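You operate a simulated robot arm through the tools that you are given. There is no shell and no other tool. Be economical: measure what you need, move in short steps, check, and stop when the job is done.

The job below is to be done with a simulated two-armed robot. You get a single attempt, and the scene is never put back.

JOB
On the top of the dispatch bench, fold the yellow cloth in half.

It is judged by the outcome, as a careful person would: the job done as asked, and still so three seconds after it is handed in. It fails if anything else is knocked over, pushed out of place, dropped, spilled or broken. Flat cloth is picked up by pressing the open fingertips on it (5 to 10 N) and closing them slowly along it; thin cloth reads only 2 to 8 mm in the jaws.

ROBOT AND FRAMES
Two 7-joint arms with two-finger parallel grippers on one trunk, on a base that drives. Base frame: it is fixed to the floor where the robot stands at the start and does not move with it; the origin is under the middle of the robot, x ahead of it, y to its left, z up; the surface under the hand at the start is at about z = 860. Readings come in mm, rad, newtons and seconds.
The left shoulder is at the start at [80, 131, 947], the right one opposite. With the tool pointing down near the work surface each hand reaches from about 400 to 860 mm from the robot's upright axis, wherever it stands, measured 20 degrees to its own side. Places, roughly: top of the dispatch bench [700, -400, 900]. Payload 1.57 kg a hand.
The tool frame of a hand sits at the grasp point between the pads (the TCP): z along the fingers, y along the line on which they close. The tips reach 30 mm beyond it. The gripper opens to 110 mm. The fingers are 24 mm wide and 12 mm thick; the gripper's body (48 by 112 mm) begins 78 mm behind the TCP.
Orientation is told as [roll, pitch, yaw] about the base's x, y, z axes, in that order, counted from this pose: with the fingers straight down and closing along the base's y, the tool's x points along the base's -x, its y along +y and its z along -z.

CONTROLS
- The arms move only by the tool arm_command. It takes "left_deltas", "right_deltas" or both (then of equal length, played together; a hand with none holds still); each is a list of rows, each a list of 2 entries, a list of its own where there are three numbers: the shift along the base's x, y, z in units of 50 mm (1.0 is 50 mm), then the turn, a rotation vector about the base's x, y, z in units of 8 degrees (1.0 is 8 degrees). In form: [[[tx, ty, tz], [rx, ry, rz]], ...]. A call has 1 to 10 rows; each row shifts and turns the commanded pose from where the row before left it. "left_gripper" and "right_gripper" are, for a hand that has rows, the finger opening in mm, from 0 to 110, set as the call begins (left out, the last holds). A call with a number of a shift or a turn outside -1 to 1 is refused whole. Each row takes 0.2 s and may step no farther than 50 mm and 0.15 rad from the row before; otherwise, or with a gripper value out of range, the whole call is refused. Where a pose cannot be reached the arm comes as near as it can. A force on the tool above 40 N (or 10 N above the force at the start of the call, whichever is more), or a blocked arm, ends the call early, and 0.2 s more pass. Each finger travels about 108 mm/s and halts on what it meets, pressing with about 36 N; the grip force reading is that of the motor and also rises with nothing between the fingers. The clock runs only during rows and for 0.2 s after the last one: add rows that do not move to give the fingers time. The reply holds the time, the measured pose of the TCP, the force on the tool along the base axes, the opening and the grip force, in the units named above and with some noise, with the torque about the TCP (base axes, N m) and any sound that the robot's microphone picked up, and new pictures: "pictures" is both (left out), scene, wrist or none (wrist: the cameras of the hands that moved).
- Cameras (640 x 400 px; columns grow to the right, rows downward): "scene" is now at [-51.7, 16.2, 1423.4]; the picture's right is [0.20, -0.98, 0.00], its down [-0.51, -0.10, -0.85] and it looks along [0.84, 0.17, -0.52] (base axes); focal length 279 px, centre (320, 200). "left" rides on the left gripper at [70, -16, -141] in its tool frame; the picture's right is [0.23, 0.97, 0.00], its down [-0.85, 0.20, -0.48] and it looks along [-0.47, 0.11, 0.88] (tool axes); focal length 222 px, centre (320, 200). "right" rides on the right gripper at [70, 16, -141] in its tool frame; the picture's right is [-0.23, 0.97, 0.00], its down [-0.86, -0.20, -0.48] and it looks along [-0.47, -0.11, 0.88] (tool axes); focal length 222 px, centre (320, 200). There is no depth. A picture from a camera that has moved, and an enlarged one, comes with that camera's place and axes in the base frame and with its lens.
- base_move(legs): drives the robot by 1 to 6 legs, each [ahead, left, turn to the left] in mm, mm and rad, along the robot's own axes; the way and the turn of a leg run together, so that a leg with both is an arc; at most 1500 mm and 3.142 rad a leg. The arms and the cameras ride along, it lands a little off, and it stops where it bumps. It gives what a move gives, and a new picture of the scene camera.
- head_to(pan, tilt): turns the head with the scene camera to pan (to the left, within 1.902 rad either way) and tilt (down, from -0.506 to 1.204), counted from straight ahead of the robot. It gives what a move gives, and a new picture of the scene camera.
- inspect(camera, box): a new picture of the part [left, top, right, bottom] of that camera's present view, enlarged. The clock stands still meanwhile.
- close_job(): hands the job in; it is judged then, once.

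Work in short steps. Places have to be worked out from the pictures, the camera data and where the tool is seen: move nearer, look again, correct. Check each grasp and each placing, and mend what went wrong. You have 120 turns and 260 pictures in all, those below and enlarged ones among them. Open the grippers and draw the arms clear of the work before you hand the job in, unless the task says otherwise; then end with one line.

The tools are called as a command line: name --argument value ..., lists and objects as JSON in quotes. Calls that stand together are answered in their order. arm_command: Moves the arms, as the interface text tells. Its arguments: {"type":"object","properties":{"left_deltas":{"type":"array"},"left_gripper":{"type":"number"},"right_deltas":{"type":"array"},"right_gripper":{"type":"number"},"pictures":{"type":"string","enum":["both","scene","wrist","none"]}},"required":[]} The other tools are called the same way: base_move (legs) drives the base; head_to (pan, tilt) turns the head that bears the scene camera; inspect (camera, box) takes an enlarged picture of a part of a camera's view; close_job () hands the job in.

At the start:

```text
time_s: 0.0
left_eef_pos: [527.5, 298.5, 1027.9]
left_tool_rot: [0.0, 0.0, 0.0]
left_force: [-0.1, 0.5, -0.5]
left_wrist_torque: [0.0, -0.02, 0.01]
left_width: 110.0
left_grasp_force: 0.2
right_eef_pos: [547.5, -145.0, 1074.3]
right_tool_rot: [-0.002, -0.001, 0.002]
right_force: [0.3, -0.4, -0.3]
right_wrist_torque: [0.01, -0.01, -0.02]
right_width: 109.8
right_grasp_force: 0.1
robot x, y, heading: [-0.4, 4.3, 0.003]
head pan, tilt: [0.201, 0.55]
```

scene: 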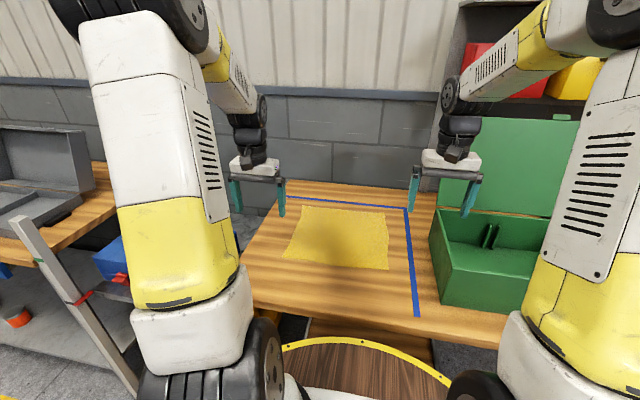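
right: 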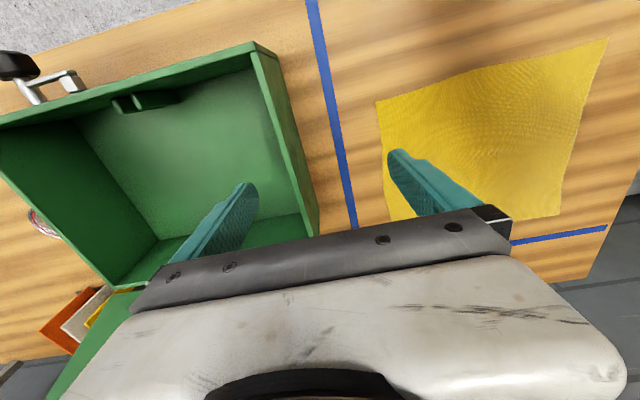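
left: 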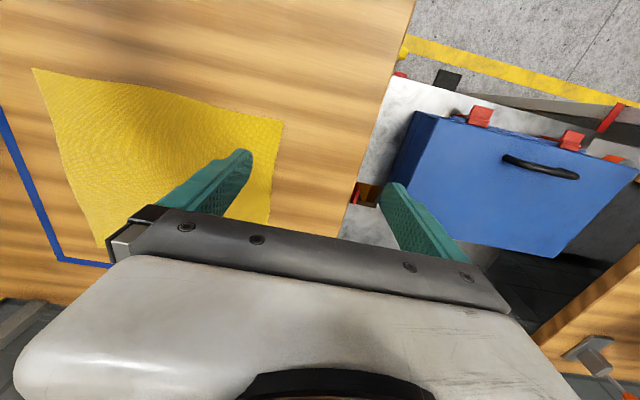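

The cloth lies flat, about 290 x 300 mm, with near corners at about (526,-55) and (516,243) and far corners at about (813,-40) and (806,254), at z≈862. I'll fold the near edge onto the far edge. First I bring both hands over the near corners, turning them so the fingers close along x.

arm_command --right_deltas '[[[0, 0.22, -0.1], [0, 0, 1]], [[0, 0.22, -0.1], [0, 0, 1]], [[0, 0.22, -0.1], [0, 0, 1]], [[0, 0.22, -0.1], [0, 0, 1]], [[0, 0.22, -0.1], [0, 0, 1]], [[0, 0.22, -0.1], [0, 0, 1]], [[0, 0.22, -0.1], [0, 0, 1]], [[0, 0.22, -0.1], [0, 0, 1]], [[0, 0.22, -0.1], [0, 0, 1]], [[0, 0.22, -0.1], [0, 0, 1]]]' --left_deltas '[[[0.013, -0.15, 0], [0, 0, -1]], [[0.013, -0.15, 0], [0, 0, -1]], [[0.013, -0.15, 0], [0, 0, -1]], [[0.013, -0.15, 0], [0, 0, -1]], [[0.013, -0.15, 0], [0, 0, -1]], [[0.013, -0.15, 0], [0, 0, -1]], [[0.013, -0.15, 0], [0, 0, -1]], [[0.013, -0.15, 0], [0, 0, -1]], [[0.013, -0.15, 0], [0, 0, -1]], [[0.013, -0.15, 0], [0, 0, -1]]]' --right_gripper 40 --left_gripper 40

```text
time_s: 2.2
left_eef_pos: [534.9, 222.2, 1027.8]
left_tool_rot: [0.0, 0.0, -1.397]
left_force: [0.7, 0.4, -0.5]
left_wrist_torque: [0.01, 0.02, 0.0]
left_width: 39.8
left_grasp_force: 0.1
right_eef_pos: [546.9, -35.2, 1024.1]
right_tool_rot: [0.002, 0.0, 1.399]
right_force: [-0.7, -0.5, -0.9]
right_wrist_torque: [0.04, 0.01, 0.03]
right_width: 40.0
right_grasp_force: 0.0
robot x, y, heading: [-1.0, 3.2, -0.004]
head pan, tilt: [0.201, 0.55]
camera scene: at [-51.8, 16.2, 1423.4], right [0.2, -0.98, 0.0], down [-0.51, -0.1, -0.85], along [0.84, 0.17, -0.52], focal length 279 px, centre (320, 200)
camera right: at [518.4, -102.2, 1166.1], right [-0.92, 0.39, 0.0], down [0.34, 0.81, 0.48], along [0.19, 0.44, -0.88], focal length 222 px, centre (320, 200)
camera left: at [507.3, 288.4, 1170.9], right [0.92, 0.39, 0.0], down [0.34, -0.81, 0.48], along [0.19, -0.44, -0.88], focal length 222 px, centre (320, 200)
```

scene: 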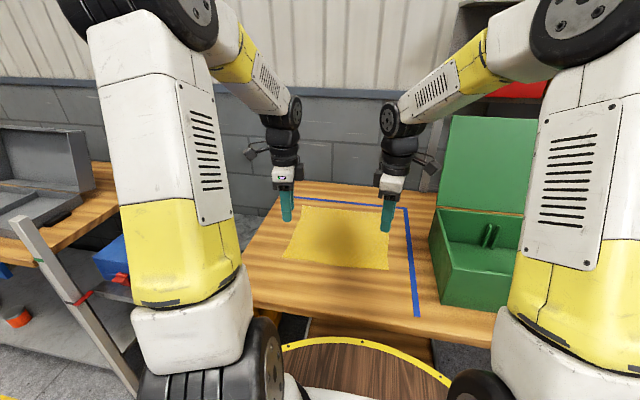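
right: 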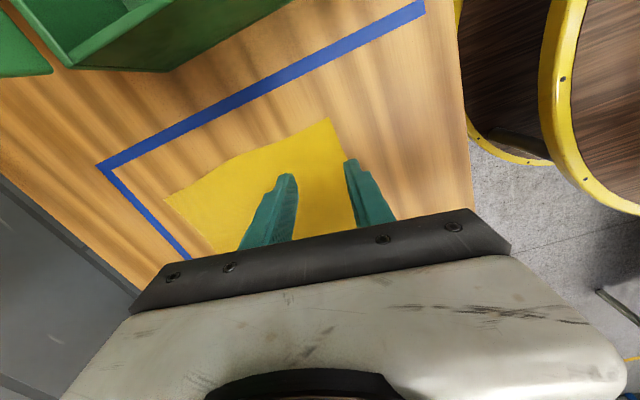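
left: 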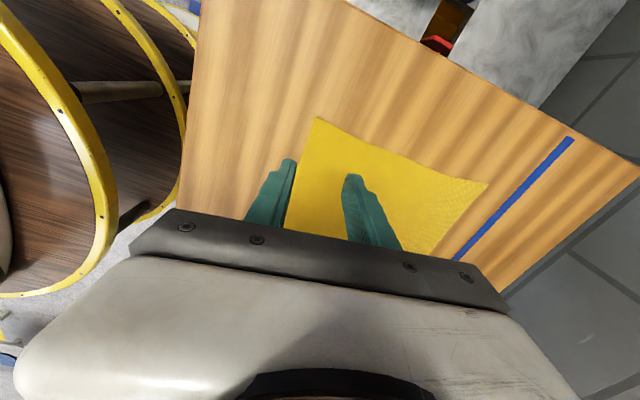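

The corners are confirmed at about (524,-55) and (521,245). I finish the yaw, narrow the openings and descend to just above the cloth.

arm_command --right_deltas '[[[0, 0, -0.6], [0, 0, 0.7]], [[0, 0, -0.6], [0, 0, 0.5]], [[0, 0, -0.6], [0, 0, 0]], [[0, 0, -0.6], [0, 0, 0]], [[0, 0, 0], [0, 0, 0]]]' --left_deltas '[[[0.15, 0, -0.65], [0, 0, -0.7]], [[0, 0, -0.65], [0, 0, -0.5]], [[0, 0, -0.6], [0, 0, 0]], [[0, 0, -0.6], [0, 0, 0]], [[0, 0, 0], [0, 0, 0]]]' --right_gripper 30 --left_gripper 30

```text
time_s: 3.4
left_eef_pos: [541.2, 222.6, 904.2]
left_tool_rot: [0.0, -0.001, -1.562]
left_force: [0.7, -0.4, 0.4]
left_wrist_torque: [-0.02, 0.02, -0.02]
left_width: 29.9
left_grasp_force: 0.1
right_eef_pos: [548.5, -36.8, 904.8]
right_tool_rot: [0.001, 0.0, 1.565]
right_force: [-0.1, 0.7, 0.5]
right_wrist_torque: [0.03, -0.02, 0.01]
right_width: 30.2
right_grasp_force: 0.2
robot x, y, heading: [-0.1, 0.6, 0.002]
head pan, tilt: [0.201, 0.55]
camera scene: at [-51.8, 16.2, 1423.4], right [0.2, -0.98, 0.0], down [-0.51, -0.1, -0.85], along [0.84, 0.17, -0.52], focal length 279 px, centre (320, 200)
camera right: at [530.5, -106.9, 1047.2], right [-0.97, 0.23, 0.0], down [0.21, 0.85, 0.48], along [0.11, 0.47, -0.88], focal length 222 px, centre (320, 200)
camera left: at [525.3, 292.9, 1046.2], right [0.97, 0.23, 0.0], down [0.21, -0.85, 0.48], along [0.11, -0.47, -0.88], focal length 222 px, centre (320, 200)
```

scene: 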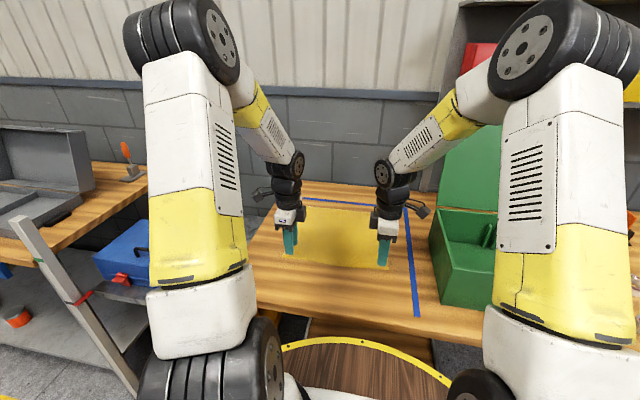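
right: 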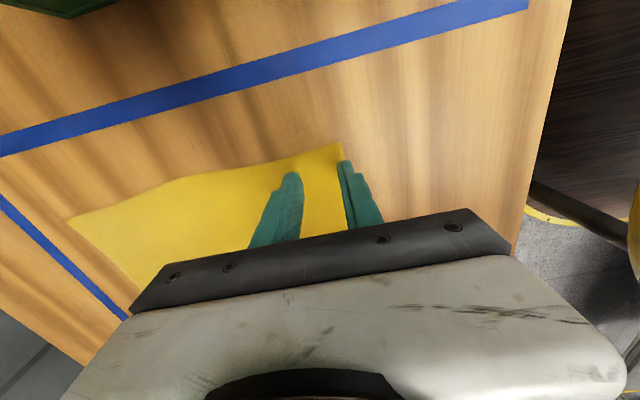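
left: 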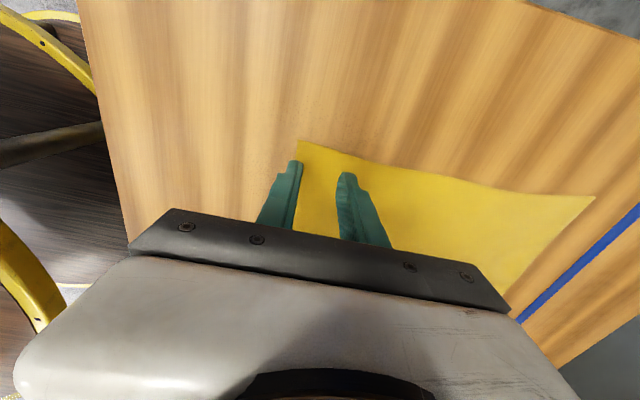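

The outer fingers sit right at the cloth edge, so I shift both hands 6 mm inward and descend gently toward contact.

arm_command --right_deltas '[[[0.1, 0, -0.08], [0, 0, 0]], [[0, 0, -0.08], [0, 0, 0]], [[0, 0, -0.04], [0, 0, 0]], [[0, 0, 0], [0, 0, 0]]]' --left_deltas '[[[0.12, 0, -0.08], [0, 0, 0]], [[0, 0, -0.08], [0, 0, 0]], [[0, 0, -0.04], [0, 0, 0]], [[0, 0, 0], [0, 0, 0]]]' --pictures "none"

```text
time_s: 4.4
left_eef_pos: [549.3, 223.1, 893.6]
left_tool_rot: [0.001, 0.0, -1.564]
left_force: [0.1, 0.3, 0.3]
left_wrist_torque: [0.0, 0.01, -0.03]
left_width: 30.0
left_grasp_force: 0.1
right_eef_pos: [552.3, -35.4, 893.5]
right_tool_rot: [0.0, 0.0, 1.564]
right_force: [-0.6, -0.7, -0.3]
right_wrist_torque: [-0.02, -0.02, 0.0]
right_width: 29.8
right_grasp_force: 0.1
robot x, y, heading: [-2.6, 1.3, -0.002]
head pan, tilt: [0.201, 0.55]
```

No contact yet at z≈893.5, so I go down 3 mm more.

arm_command --right_deltas '[[[0, 0, -0.03], [0, 0, 0]], [[0, 0, -0.03], [0, 0, 0]], [[0, 0, 0], [0, 0, 0]]]' --left_deltas '[[[0, 0, -0.03], [0, 0, 0]], [[0, 0, -0.03], [0, 0, 0]], [[0, 0, 0], [0, 0, 0]]]' --pictures "none"

```text
time_s: 5.2
left_eef_pos: [547.7, 223.8, 890.9]
left_tool_rot: [0.002, 0.001, -1.565]
left_force: [-2.0, 0.4, 16.0]
left_wrist_torque: [0.06, 0.3, -0.02]
left_width: 30.0
left_grasp_force: 0.3
right_eef_pos: [553.3, -35.7, 890.9]
right_tool_rot: [0.0, 0.0, 1.564]
right_force: [-0.7, 0.0, 7.0]
right_wrist_torque: [0.0, 0.05, -0.02]
right_width: 30.2
right_grasp_force: 0.1
robot x, y, heading: [-0.3, 0.7, -0.003]
head pan, tilt: [0.201, 0.55]
```

Contact: right 7 N, left 16 N. I ease the left hand up about 1 mm and start closing both slowly.

arm_command --right_deltas '[[[0, 0, 0], [0, 0, 0]], [[0, 0, 0], [0, 0, 0]]]' --left_deltas '[[[0, 0, -0.0], [0, 0, 0]], [[0, 0, 0.018], [0, 0, 0]]]' --right_gripper 25 --left_gripper 28 --pictures "wrist"

```text
time_s: 5.8
left_eef_pos: [548.5, 221.4, 890.7]
left_tool_rot: [0.0, -0.001, -1.564]
left_force: [1.0, 0.8, 8.7]
left_wrist_torque: [0.0, 0.01, -0.01]
left_width: 27.5
left_grasp_force: 0.0
right_eef_pos: [552.6, -35.6, 891.3]
right_tool_rot: [-0.002, -0.002, 1.564]
right_force: [0.2, -0.4, 10.6]
right_wrist_torque: [-0.07, 0.04, 0.01]
right_width: 23.9
right_grasp_force: 0.0
robot x, y, heading: [3.0, 2.2, 0.003]
head pan, tilt: [0.201, 0.55]
camera right: at [534.3, -106.1, 1033.2], right [-0.97, 0.23, 0.0], down [0.21, 0.85, 0.48], along [0.11, 0.47, -0.88], focal length 222 px, centre (320, 200)
camera left: at [532.1, 292.6, 1033.5], right [0.97, 0.23, 0.0], down [0.21, -0.85, 0.48], along [0.11, -0.47, -0.88], focal length 222 px, centre (320, 200)
```

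right: 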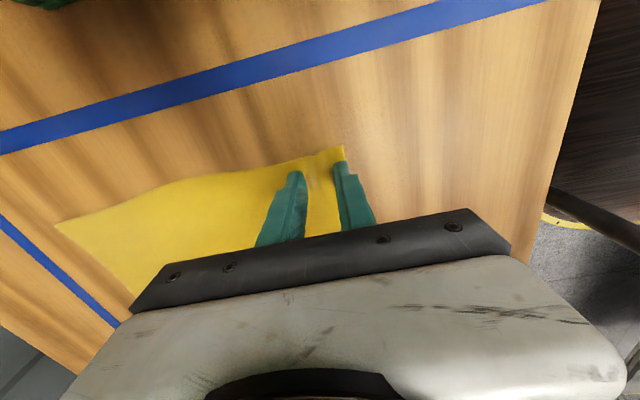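
left: 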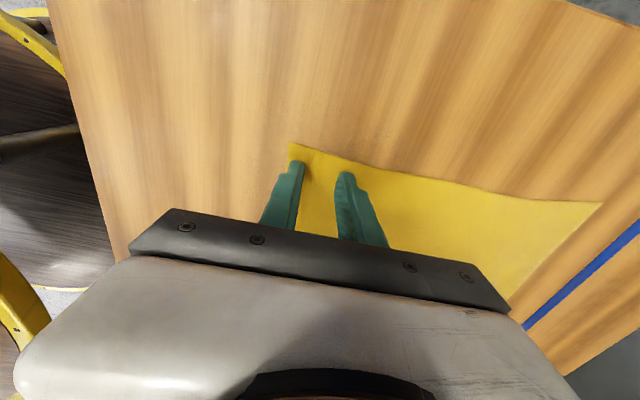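

Forces are now about 9–10 N on both, and the cloth starts to ridge on the right. I close further in steps.

arm_command --right_deltas '[[[0, 0, 0], [0, 0, 0]]]' --left_deltas '[[[0, 0, 0], [0, 0, 0]]]' --right_gripper 18 --left_gripper 20 --pictures "none"

arm_command --right_deltas '[[[0, 0, 0], [0, 0, 0]]]' --left_deltas '[[[0, 0, 0], [0, 0, 0]]]' --right_gripper 12 --left_gripper 13 --pictures "wrist"

```text
time_s: 6.2
left_eef_pos: [548.4, 222.7, 891.1]
left_tool_rot: [-0.001, -0.001, -1.565]
left_force: [0.6, -1.0, 6.6]
left_wrist_torque: [0.02, 0.03, 0.05]
left_width: 19.3
left_grasp_force: 0.0
right_eef_pos: [552.3, -35.6, 891.4]
right_tool_rot: [0.0, -0.001, 1.564]
right_force: [-0.2, -0.7, 12.8]
right_wrist_torque: [-0.05, 0.08, -0.01]
right_width: 17.0
right_grasp_force: 0.1
robot x, y, heading: [2.4, 0.3, 0.004]
head pan, tilt: [0.201, 0.55]
```

```text
time_s: 6.6
left_eef_pos: [548.1, 221.9, 890.8]
left_tool_rot: [0.0, -0.001, -1.563]
left_force: [-0.5, 0.4, 4.8]
left_wrist_torque: [0.01, 0.01, 0.0]
left_width: 12.1
left_grasp_force: 0.0
right_eef_pos: [552.7, -35.1, 891.5]
right_tool_rot: [0.0, 0.001, 1.564]
right_force: [0.1, 0.6, 15.2]
right_wrist_torque: [-0.02, 0.06, 0.02]
right_width: 11.3
right_grasp_force: 0.0
robot x, y, heading: [1.7, 1.7, -0.004]
head pan, tilt: [0.201, 0.55]
camera right: at [534.1, -106.1, 1033.2], right [-0.97, 0.23, 0.0], down [0.21, 0.85, 0.48], along [0.11, 0.47, -0.88], focal length 222 px, centre (320, 200)
camera left: at [532.0, 292.7, 1033.6], right [0.97, 0.23, 0.0], down [0.21, -0.85, 0.48], along [0.11, -0.47, -0.88], focal length 222 px, centre (320, 200)
```

right: 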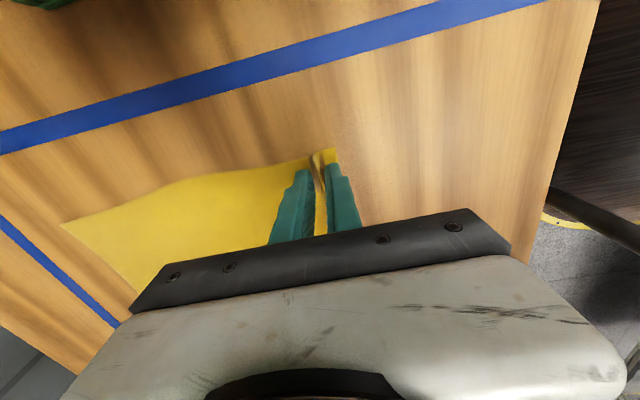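
left: 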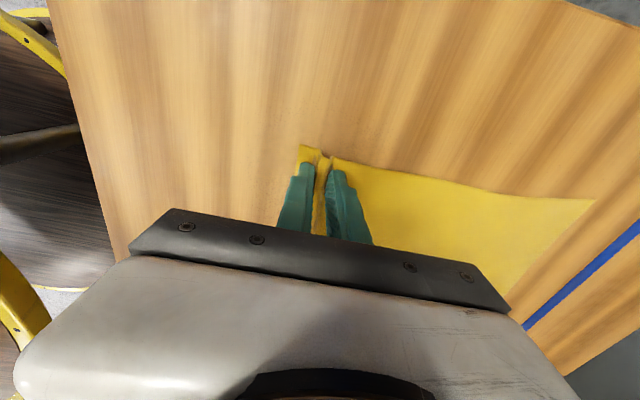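

The ridges form in both jaws. I close fully now, easing the right hand up and the left hand down slightly to even the forces.

arm_command --right_deltas '[[[0, 0, 0.015], [0, 0, 0]]]' --left_deltas '[[[0, 0, -0.008], [0, 0, 0]]]' --right_gripper 6 --left_gripper 6 --pictures "none"

arm_command --right_deltas '[[[0, 0, 0], [0, 0, 0]], [[0, 0, 0], [0, 0, 0]]]' --left_deltas '[[[0, 0, 0], [0, 0, 0]], [[0, 0, 0], [0, 0, 0]]]' --right_gripper 0 --left_gripper 0 --pictures "wrist"

```text
time_s: 7.0
left_eef_pos: [548.6, 223.6, 891.4]
left_tool_rot: [0.001, 0.001, -1.563]
left_force: [-1.3, -1.2, 8.5]
left_wrist_torque: [-0.01, 0.06, -0.02]
left_width: 7.8
left_grasp_force: 12.0
right_eef_pos: [552.5, -34.2, 890.6]
right_tool_rot: [0.001, 0.0, 1.562]
right_force: [1.3, -0.3, 7.5]
right_wrist_torque: [-0.01, -0.05, -0.02]
right_width: 7.3
right_grasp_force: 0.1
robot x, y, heading: [2.9, -1.9, 0.003]
head pan, tilt: [0.201, 0.55]
```

```text
time_s: 7.6
left_eef_pos: [548.7, 223.2, 891.3]
left_tool_rot: [-0.002, -0.001, -1.563]
left_force: [-1.3, -0.7, 10.1]
left_wrist_torque: [-0.01, 0.08, -0.01]
left_width: 6.7
left_grasp_force: 26.5
right_eef_pos: [552.2, -36.2, 891.4]
right_tool_rot: [-0.001, 0.001, 1.563]
right_force: [0.0, 0.9, 2.4]
right_wrist_torque: [0.01, 0.01, -0.03]
right_width: 1.9
right_grasp_force: 23.3
robot x, y, heading: [0.1, -0.2, -0.001]
head pan, tilt: [0.201, 0.55]
camera right: at [534.0, -106.1, 1033.4], right [-0.97, 0.23, 0.0], down [0.21, 0.85, 0.48], along [0.11, 0.47, -0.88], focal length 222 px, centre (320, 200)
camera left: at [532.0, 292.9, 1033.5], right [0.97, 0.23, 0.0], down [0.21, -0.85, 0.48], along [0.11, -0.47, -0.88], focal length 222 px, centre (320, 200)
```

right: 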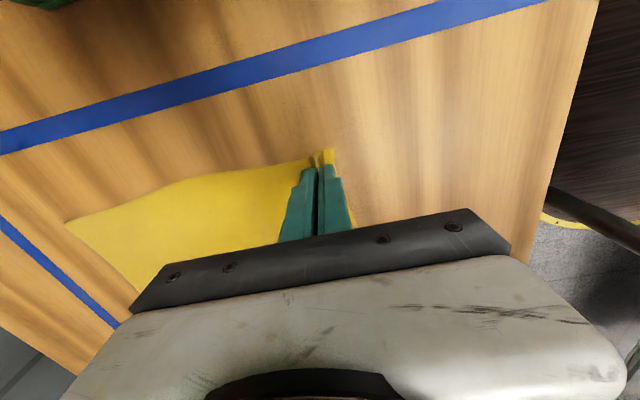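
left: 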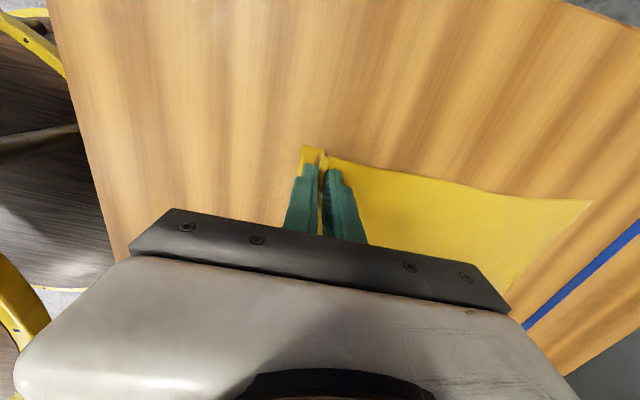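

Left reads 6.7 mm (good), right 1.9 mm (doubtful). I test by lifting both a little.

arm_command --right_deltas '[[[0, 0, 0.15], [0, 0, 0]], [[0, 0, 0.25], [0, 0, 0]], [[0, 0, 0], [0, 0, 0]]]' --left_deltas '[[[0, 0, 0.15], [0, 0, 0]], [[0, 0, 0.25], [0, 0, 0]], [[0, 0, 0], [0, 0, 0]]]' --pictures "both"

```text
time_s: 8.4
left_eef_pos: [549.1, 223.4, 912.1]
left_tool_rot: [0.001, -0.001, -1.564]
left_force: [-0.3, 0.4, -0.3]
left_wrist_torque: [0.0, 0.02, -0.01]
left_width: 6.8
left_grasp_force: 26.7
right_eef_pos: [552.4, -35.9, 910.5]
right_tool_rot: [0.0, 0.001, 1.565]
right_force: [0.0, 1.0, -0.1]
right_wrist_torque: [-0.05, -0.01, 0.04]
right_width: 1.7
right_grasp_force: 24.3
robot x, y, heading: [4.1, -0.0, 0.0]
head pan, tilt: [0.201, 0.55]
camera scene: at [-51.6, 16.2, 1423.4], right [0.2, -0.98, 0.0], down [-0.51, -0.1, -0.85], along [0.84, 0.17, -0.52], focal length 279 px, centre (320, 200)
camera right: at [534.7, -106.0, 1053.0], right [-0.97, 0.23, 0.0], down [0.21, 0.85, 0.48], along [0.11, 0.47, -0.88], focal length 222 px, centre (320, 200)
camera left: at [533.3, 293.1, 1053.6], right [0.97, 0.23, 0.0], down [0.21, -0.85, 0.48], along [0.11, -0.47, -0.88], focal length 222 px, centre (320, 200)
```

scene: 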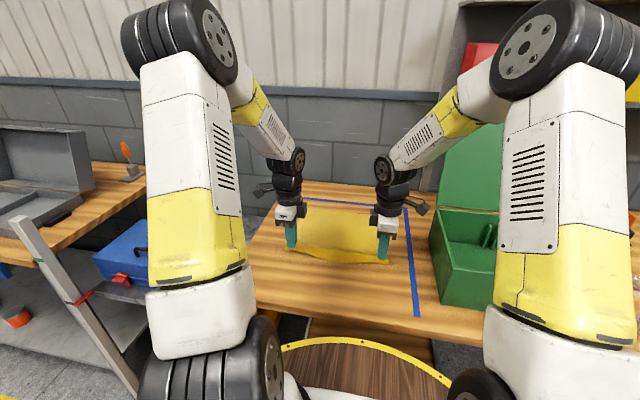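
right: 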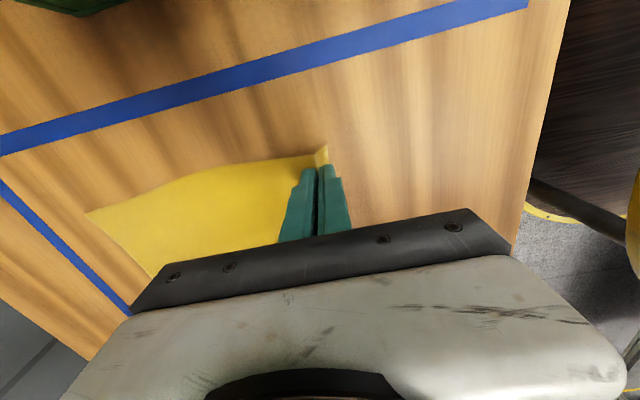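
left: 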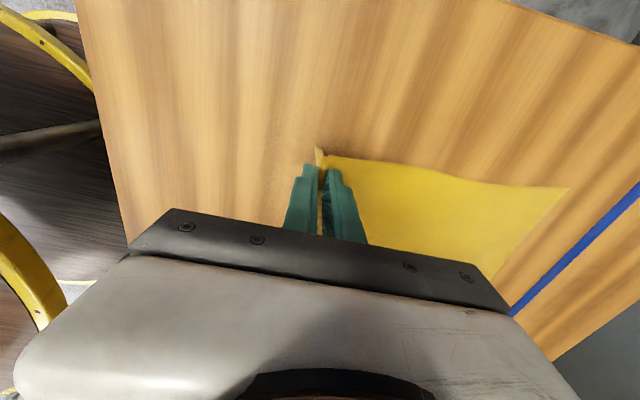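

inspect --camera "scene" --box '[260, 180, 430, 286]'

inspect --camera "right" --box '[240, 120, 400, 220]'

```text
3.76 times, centred on (345, 233) of scene
camera zoom: at [-51.6, 16.2, 1423.4], right [0.2, -0.98, 0.0], down [-0.51, -0.1, -0.85], along [0.84, 0.17, -0.52], focal length 1049 px, centre (226, 76)
```

zoom: 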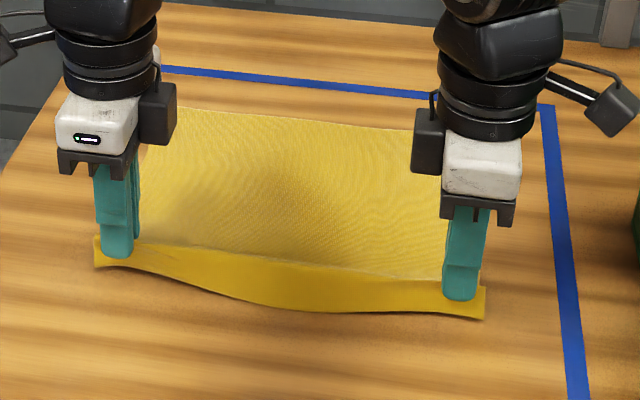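

```text
4.00 times, centred on (320, 170) of right
camera zoom: at [534.7, -106.0, 1053.0], right [-0.97, 0.23, 0.0], down [0.21, 0.85, 0.48], along [0.11, 0.47, -0.88], focal length 888 px, centre (320, 320)
```

zoom: 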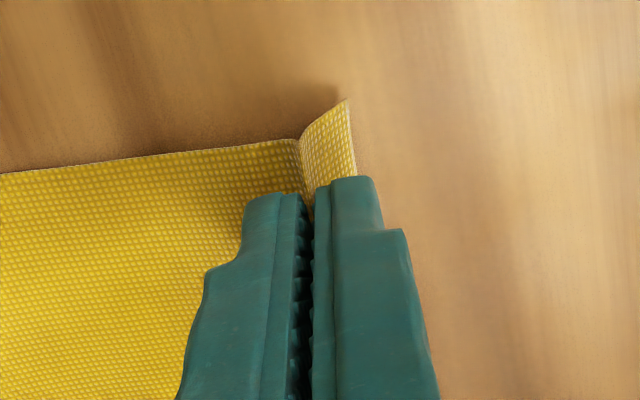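

Both corners are held, with about a 15 mm hem hanging. Now I swing both hands in an arc up to the apex over the fold line (x≈665).

arm_command --right_deltas '[[[0.3, 0.015, 0.3], [0, 0, 0]], [[0.29, 0.015, 0.3], [0, 0, 0]], [[0.29, 0.015, 0.3], [0, 0, 0]], [[0.29, 0.015, 0.25], [0, 0, 0]], [[0.29, 0.015, 0.2], [0, 0, 0]], [[0.29, 0.015, 0.15], [0, 0, 0]], [[0.29, 0.015, 0.1], [0, 0, 0]], [[0.29, 0.015, 0.05], [0, 0, 0]]]' --left_deltas '[[[0.3, 0.015, 0.3], [0, 0, 0]], [[0.29, 0.015, 0.3], [0, 0, 0]], [[0.29, 0.015, 0.3], [0, 0, 0]], [[0.29, 0.015, 0.25], [0, 0, 0]], [[0.29, 0.015, 0.2], [0, 0, 0]], [[0.29, 0.015, 0.15], [0, 0, 0]], [[0.29, 0.015, 0.1], [0, 0, 0]], [[0.29, 0.015, 0.05], [0, 0, 0]]]' --pictures "both"

```text
time_s: 10.2
left_eef_pos: [664.2, 230.1, 993.1]
left_tool_rot: [-0.003, -0.002, -1.563]
left_force: [-0.2, -0.3, 0.1]
left_wrist_torque: [-0.01, -0.02, -0.01]
left_width: 6.5
left_grasp_force: 26.0
right_eef_pos: [669.3, -29.0, 992.6]
right_tool_rot: [0.001, -0.001, 1.563]
right_force: [-0.5, 0.2, 0.0]
right_wrist_torque: [0.02, -0.01, -0.01]
right_width: 1.7
right_grasp_force: 23.2
robot x, y, heading: [0.0, -2.9, 0.002]
head pan, tilt: [0.201, 0.55]
camera scene: at [-51.8, 16.2, 1423.4], right [0.2, -0.98, 0.0], down [-0.51, -0.1, -0.85], along [0.84, 0.17, -0.52], focal length 279 px, centre (320, 200)
camera right: at [651.8, -99.8, 1135.1], right [-0.97, 0.23, 0.0], down [0.21, 0.85, 0.48], along [0.11, 0.47, -0.88], focal length 222 px, centre (320, 200)
camera left: at [649.2, 300.4, 1136.4], right [0.97, 0.23, 0.0], down [0.21, -0.85, 0.48], along [0.11, -0.47, -0.88], focal length 222 px, centre (320, 200)
```

scene: 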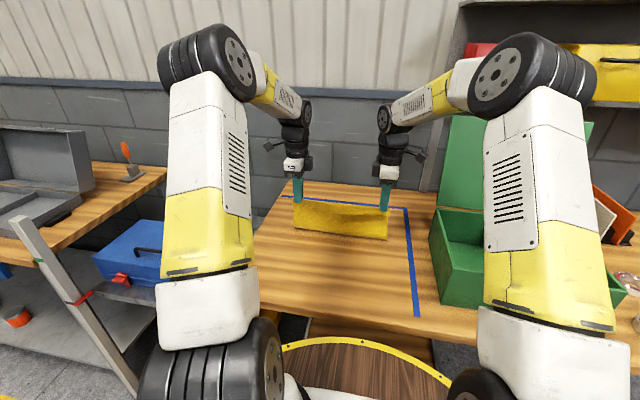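
right: 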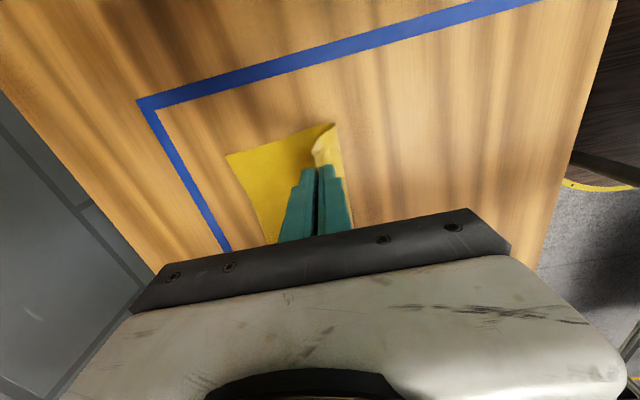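
left: 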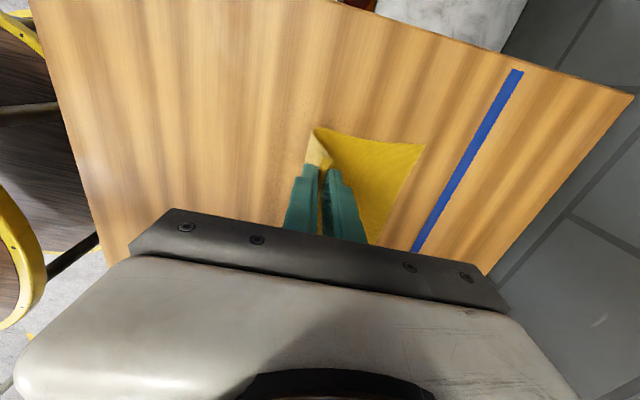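

The fold is forming. The far corners are now at about (785,-44) and (790,260). I continue the arc forward and down toward the far edge, stopping short of contact.

arm_command --right_deltas '[[[0.28, 0.015, -0.08], [0, 0, 0]], [[0.28, 0.015, -0.12], [0, 0, 0]], [[0.28, 0.015, -0.16], [0, 0, 0]], [[0.26, 0.015, -0.2], [0, 0, 0]], [[0.25, 0.015, -0.22], [0, 0, 0]], [[0.24, 0.015, -0.25], [0, 0, 0]], [[0.2, 0.015, -0.25], [0, 0, 0]], [[0.15, 0.015, -0.25], [0, 0, 0]]]' --left_deltas '[[[0.3, 0.015, -0.08], [0, 0, 0]], [[0.3, 0.015, -0.12], [0, 0, 0]], [[0.3, 0.015, -0.16], [0, 0, 0]], [[0.28, 0.015, -0.2], [0, 0, 0]], [[0.26, 0.015, -0.22], [0, 0, 0]], [[0.25, 0.015, -0.25], [0, 0, 0]], [[0.2, 0.015, -0.25], [0, 0, 0]], [[0.15, 0.015, -0.25], [0, 0, 0]]]' --pictures "both"

```text
time_s: 12.0
left_eef_pos: [767.7, 236.9, 917.9]
left_tool_rot: [0.0, 0.0, -1.564]
left_force: [-0.5, -0.2, 0.4]
left_wrist_torque: [0.03, 0.01, 0.02]
left_width: 6.8
left_grasp_force: 26.2
right_eef_pos: [766.6, -21.7, 917.2]
right_tool_rot: [0.0, 0.0, 1.564]
right_force: [0.4, -0.2, 0.9]
right_wrist_torque: [0.0, -0.03, 0.04]
right_width: 1.8
right_grasp_force: 23.7
robot x, y, heading: [0.5, 2.0, 0.003]
head pan, tilt: [0.201, 0.55]
camera scene: at [-51.9, 16.1, 1423.4], right [0.2, -0.98, 0.0], down [-0.51, -0.1, -0.85], along [0.84, 0.17, -0.52], focal length 279 px, centre (320, 200)
camera right: at [748.2, -92.7, 1059.0], right [-0.97, 0.23, 0.0], down [0.21, 0.85, 0.48], along [0.11, 0.47, -0.88], focal length 222 px, centre (320, 200)
camera left: at [751.4, 306.5, 1059.6], right [0.97, 0.23, 0.0], down [0.21, -0.85, 0.48], along [0.11, -0.47, -0.88], focal length 222 px, centre (320, 200)
```

scene: 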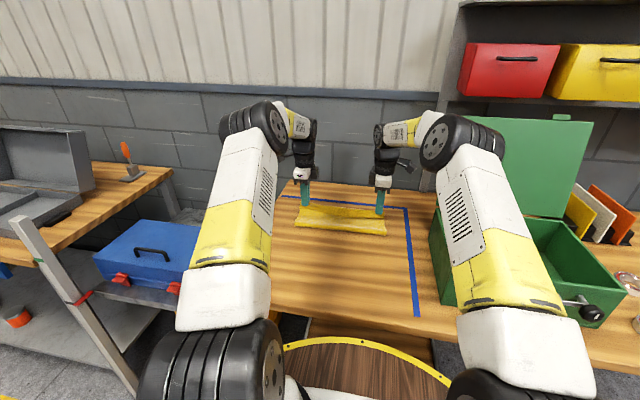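
right: 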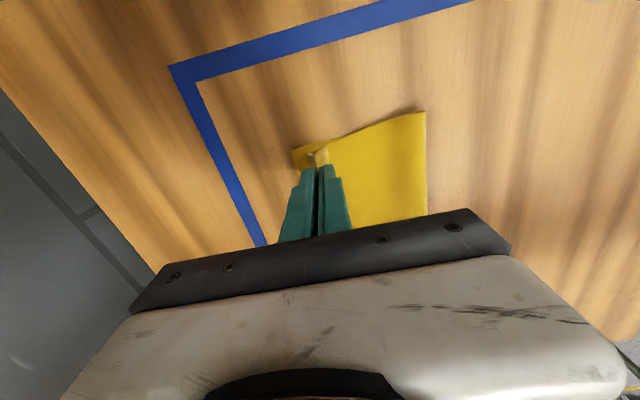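
left: 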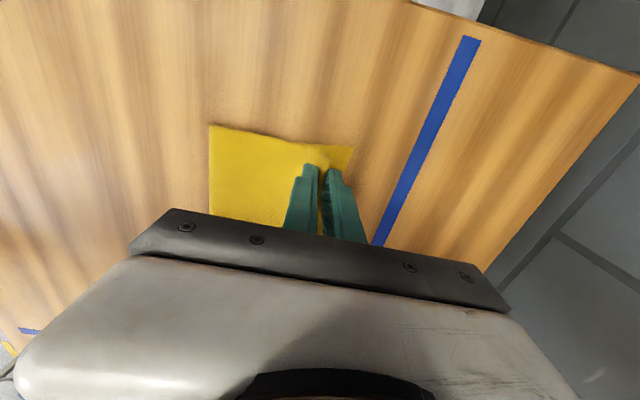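

inspect --camera "right" --box '[240, 90, 440, 215]'

inspect --camera "left" --box '[200, 100, 400, 225]'

inspect --camera "scene" --box '[270, 160, 430, 260]'

```text
3.20 times, centred on (340, 152) of right
camera zoom: at [748.2, -92.7, 1059.0], right [-0.97, 0.23, 0.0], down [0.21, 0.85, 0.48], along [0.11, 0.47, -0.88], focal length 711 px, centre (256, 352)
```

zoom: 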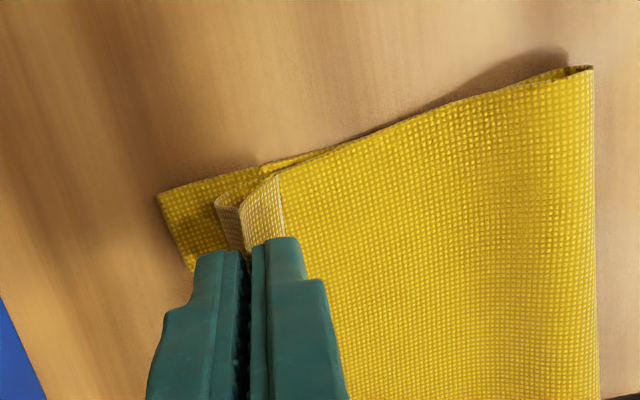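

```text
3.20 times, centred on (300, 162) of left
camera zoom: at [751.4, 306.5, 1059.6], right [0.97, 0.23, 0.0], down [0.21, -0.85, 0.48], along [0.11, -0.47, -0.88], focal length 711 px, centre (384, 320)
```

zoom: 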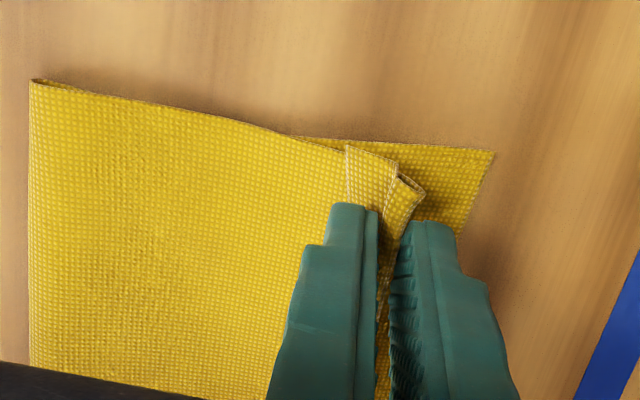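

```text
4.00 times, centred on (350, 210) of scene
camera zoom: at [-51.9, 16.1, 1423.4], right [0.2, -0.98, 0.0], down [-0.51, -0.1, -0.85], along [0.84, 0.17, -0.52], focal length 1115 px, centre (200, 160)
```

zoom: 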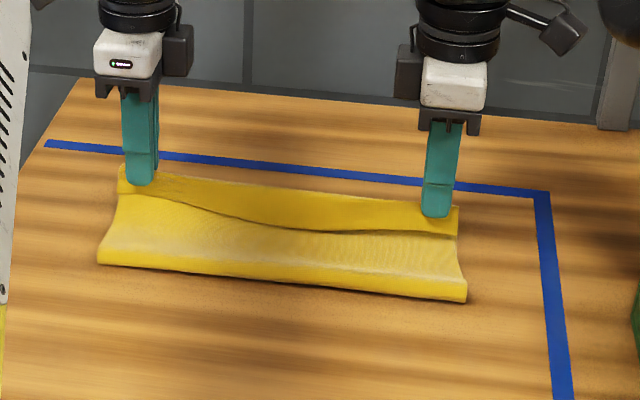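

Both layers are well aligned sideways, but the gripped hem droops back toward the robot. I lower nearly to the cloth and open slowly, to see whether the hem springs flat.

arm_command --right_deltas '[[[0, -0.1, -0.15], [0, 0, 0]], [[0, 0, -0.1], [0, 0, 0]], [[0, 0, 0], [0, 0, 0]]]' --left_deltas '[[[0, 0, -0.15], [0, 0, 0]], [[0, 0, -0.1], [0, 0, 0]], [[0, 0, 0], [0, 0, 0]]]' --pictures "none"

arm_command --right_deltas '[[[0, 0, 0], [0, 0, 0]], [[0, 0, 0], [0, 0, 0]]]' --left_deltas '[[[0, 0, 0], [0, 0, 0]], [[0, 0, 0], [0, 0, 0]]]' --right_gripper 40 --left_gripper 40 --pictures "both"

```text
time_s: 12.8
left_eef_pos: [768.3, 236.4, 904.2]
left_tool_rot: [0.0, 0.0, -1.563]
left_force: [0.3, -1.4, -0.1]
left_wrist_torque: [-0.06, 0.0, 0.0]
left_width: 6.8
left_grasp_force: 26.2
right_eef_pos: [766.8, -26.7, 904.8]
right_tool_rot: [0.001, 0.001, 1.564]
right_force: [0.5, 1.9, 0.6]
right_wrist_torque: [0.02, 0.03, 0.02]
right_width: 1.7
right_grasp_force: 23.5
robot x, y, heading: [3.4, -3.2, -0.001]
head pan, tilt: [0.201, 0.55]
```

```text
time_s: 13.4
left_eef_pos: [768.1, 236.3, 904.4]
left_tool_rot: [0.001, -0.001, -1.563]
left_force: [0.1, -0.6, 0.4]
left_wrist_torque: [0.02, 0.01, 0.02]
left_width: 39.9
left_grasp_force: 0.1
right_eef_pos: [767.4, -27.8, 904.1]
right_tool_rot: [0.0, 0.001, 1.563]
right_force: [-0.2, 0.6, 0.2]
right_wrist_torque: [-0.01, 0.01, 0.05]
right_width: 39.8
right_grasp_force: 0.1
robot x, y, heading: [-2.2, -0.2, -0.002]
head pan, tilt: [0.201, 0.55]
camera scene: at [-51.6, 16.2, 1423.4], right [0.2, -0.98, 0.0], down [-0.51, -0.1, -0.85], along [0.84, 0.17, -0.52], focal length 279 px, centre (320, 200)
camera right: at [748.7, -97.9, 1046.7], right [-0.97, 0.23, 0.0], down [0.21, 0.85, 0.48], along [0.11, 0.47, -0.88], focal length 222 px, centre (320, 200)
camera left: at [751.3, 306.0, 1046.7], right [0.97, 0.23, 0.0], down [0.21, -0.85, 0.48], along [0.11, -0.47, -0.88], focal length 222 px, centre (320, 200)
```

scene: 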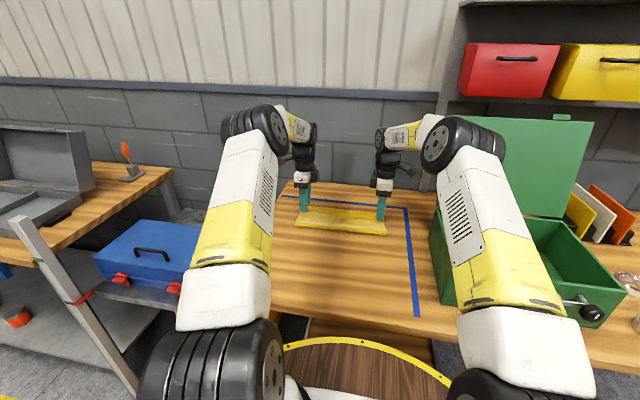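
right: 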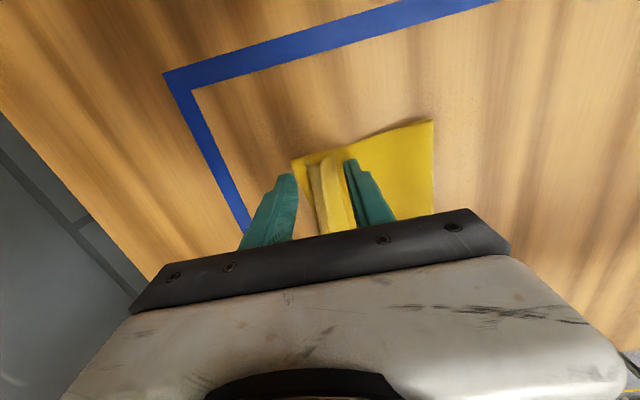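
left: 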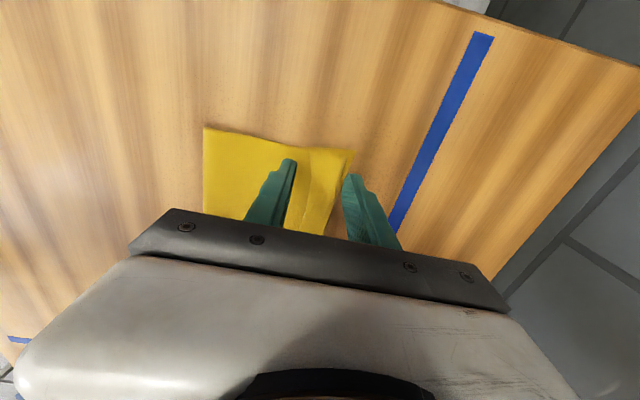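

inspect --camera "right" --box '[240, 100, 440, 225]'

inspect --camera "left" --box '[200, 110, 400, 235]'

inspect --camera "scene" --box '[280, 180, 408, 260]'

```text
3.20 times, centred on (340, 162) of right
camera zoom: at [748.7, -97.9, 1046.7], right [-0.97, 0.23, 0.0], down [0.21, 0.85, 0.48], along [0.11, 0.47, -0.88], focal length 711 px, centre (256, 320)
```

zoom: 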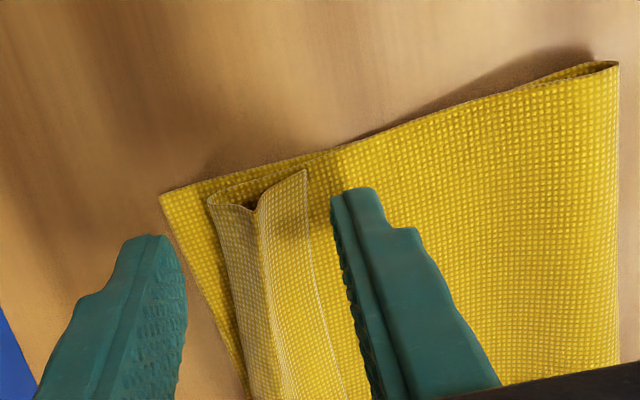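

```text
3.20 times, centred on (300, 172) of left
camera zoom: at [751.3, 306.0, 1046.7], right [0.97, 0.23, 0.0], down [0.21, -0.85, 0.48], along [0.11, -0.47, -0.88], focal length 711 px, centre (384, 288)
```

zoom: 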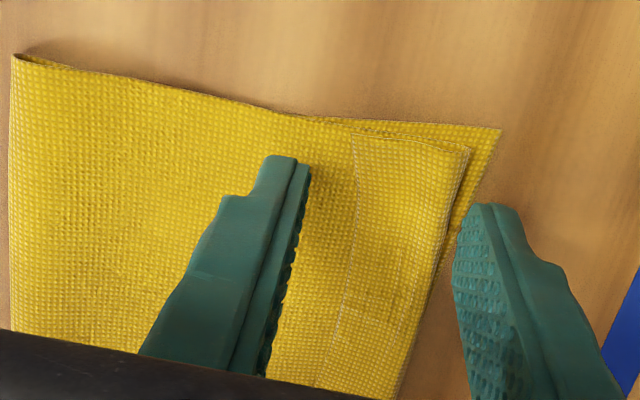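

```text
5.00 times, centred on (344, 220) of scene
camera zoom: at [-51.6, 16.2, 1423.4], right [0.2, -0.98, 0.0], down [-0.51, -0.1, -0.85], along [0.84, 0.17, -0.52], focal length 1394 px, centre (200, 100)
```

zoom: 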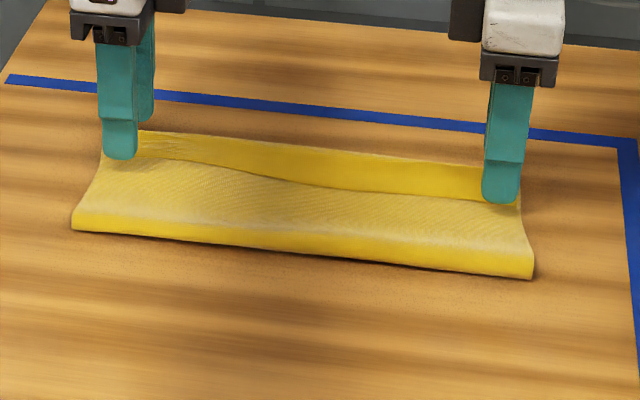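

The hem (about 25–30 mm) stayed folded back over the top layer, so it must be rolled out toward the far edge. I raise the hands, close the fingers, and place the closed tips just over the hem's free edge at x≈757.

arm_command --right_deltas '[[[0, 0, 0.6], [0, 0, 0]], [[-0.2, 0.0, 0], [0, 0, 0]], [[0, 0, 0], [0, 0, 0]]]' --left_deltas '[[[0, 0, 0.6], [0, 0, 0]], [[-0.15, 0, 0], [0, 0, 0]], [[0, 0, 0], [0, 0, 0]]]' --pictures "none"

arm_command --right_deltas '[[[0, 0, 0], [0, 0, 0]], [[0, 0, -0.3], [0, 0, 0]], [[0, 0, -0.2], [0, 0, 0]], [[0, 0, 0], [0, 0, 0]]]' --left_deltas '[[[0, 0, 0], [0, 0, 0]], [[0, 0, -0.3], [0, 0, 0]], [[0, 0, -0.2], [0, 0, 0]], [[0, 0, 0], [0, 0, 0]]]' --right_gripper 0 --left_gripper 0 --pictures "both"

```text
time_s: 14.2
left_eef_pos: [760.7, 236.7, 933.5]
left_tool_rot: [0.0, -0.001, -1.563]
left_force: [0.1, 0.7, -1.6]
left_wrist_torque: [0.01, 0.01, 0.0]
left_width: 40.0
left_grasp_force: 0.1
right_eef_pos: [756.0, -27.3, 936.1]
right_tool_rot: [0.001, -0.001, 1.564]
right_force: [0.1, 0.7, 0.6]
right_wrist_torque: [0.0, 0.01, -0.02]
right_width: 40.0
right_grasp_force: 0.0
robot x, y, heading: [4.1, 3.0, 0.002]
head pan, tilt: [0.201, 0.55]
```

```text
time_s: 15.2
left_eef_pos: [759.3, 235.8, 908.7]
left_tool_rot: [0.001, 0.001, -1.564]
left_force: [0.2, 0.0, 0.4]
left_wrist_torque: [-0.01, 0.01, 0.03]
left_width: 0.0
left_grasp_force: 21.0
right_eef_pos: [757.9, -27.5, 909.9]
right_tool_rot: [0.0, -0.002, 1.564]
right_force: [0.2, -0.5, -0.6]
right_wrist_torque: [-0.03, 0.01, 0.0]
right_width: 0.0
right_grasp_force: 21.4
robot x, y, heading: [-2.9, 0.5, 0.003]
head pan, tilt: [0.201, 0.55]
camera scene: at [-51.6, 16.2, 1423.4], right [0.2, -0.98, 0.0], down [-0.51, -0.1, -0.85], along [0.84, 0.17, -0.52], focal length 279 px, centre (320, 200)
camera right: at [739.2, -97.9, 1052.2], right [-0.97, 0.23, 0.0], down [0.21, 0.85, 0.48], along [0.11, 0.47, -0.88], focal length 222 px, centre (320, 200)
camera left: at [743.1, 305.9, 1051.5], right [0.97, 0.23, 0.0], down [0.21, -0.85, 0.48], along [0.11, -0.47, -0.88], focal length 222 px, centre (320, 200)
```

scene: 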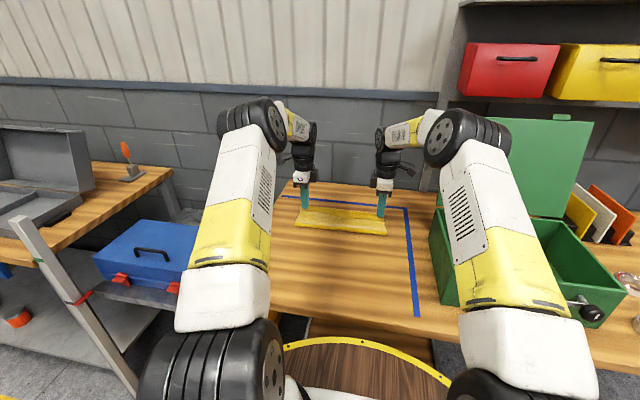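
right: 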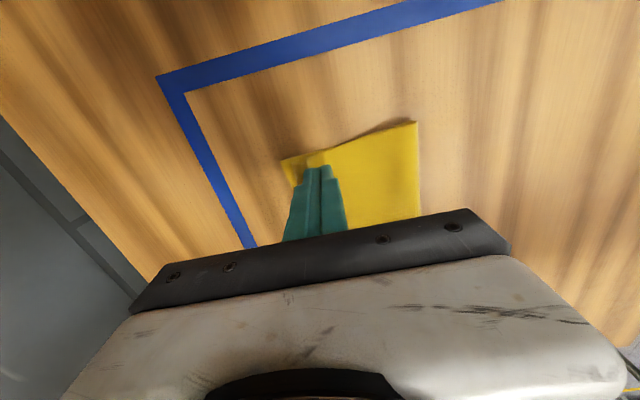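
left: 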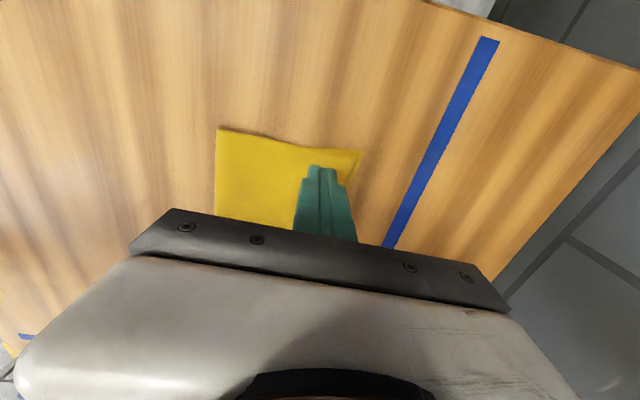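

The tips hover above the hem. I lower to light contact.

arm_command --right_deltas '[[[0, 0, -0.12], [0, 0, 0]], [[0, 0, -0.1], [0, 0, 0]], [[0, 0, -0.06], [0, 0, 0]], [[0, 0, 0], [0, 0, 0]]]' --left_deltas '[[[0, 0, -0.12], [0, 0, 0]], [[0, 0, -0.1], [0, 0, 0]], [[0, 0, -0.06], [0, 0, 0]], [[0, 0, 0], [0, 0, 0]]]' --pictures "wrist"

```text
time_s: 16.2
left_eef_pos: [759.9, 236.5, 895.9]
left_tool_rot: [0.0, 0.0, -1.562]
left_force: [0.0, 0.2, -0.7]
left_wrist_torque: [0.01, 0.0, 0.03]
left_width: 0.1
left_grasp_force: 21.3
right_eef_pos: [756.4, -27.4, 896.3]
right_tool_rot: [-0.001, 0.0, 1.564]
right_force: [0.2, 0.4, 0.6]
right_wrist_torque: [-0.01, 0.0, 0.01]
right_width: 0.0
right_grasp_force: 21.4
robot x, y, heading: [4.9, -1.6, 0.001]
head pan, tilt: [0.201, 0.55]
camera right: at [739.0, -98.1, 1037.8], right [-0.97, 0.23, 0.0], down [0.21, 0.85, 0.48], along [0.11, 0.47, -0.88], focal length 222 px, centre (320, 200)
camera left: at [743.1, 306.1, 1038.1], right [0.97, 0.23, 0.0], down [0.21, -0.85, 0.48], along [0.11, -0.47, -0.88], focal length 222 px, centre (320, 200)
```

right: 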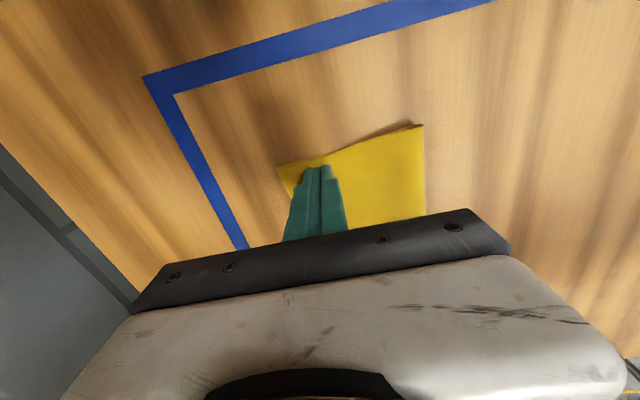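
left: 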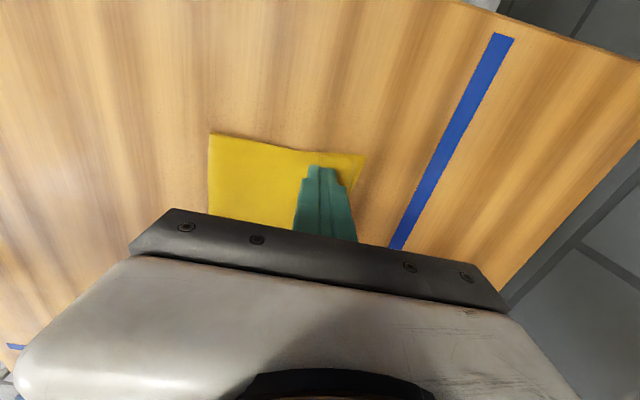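

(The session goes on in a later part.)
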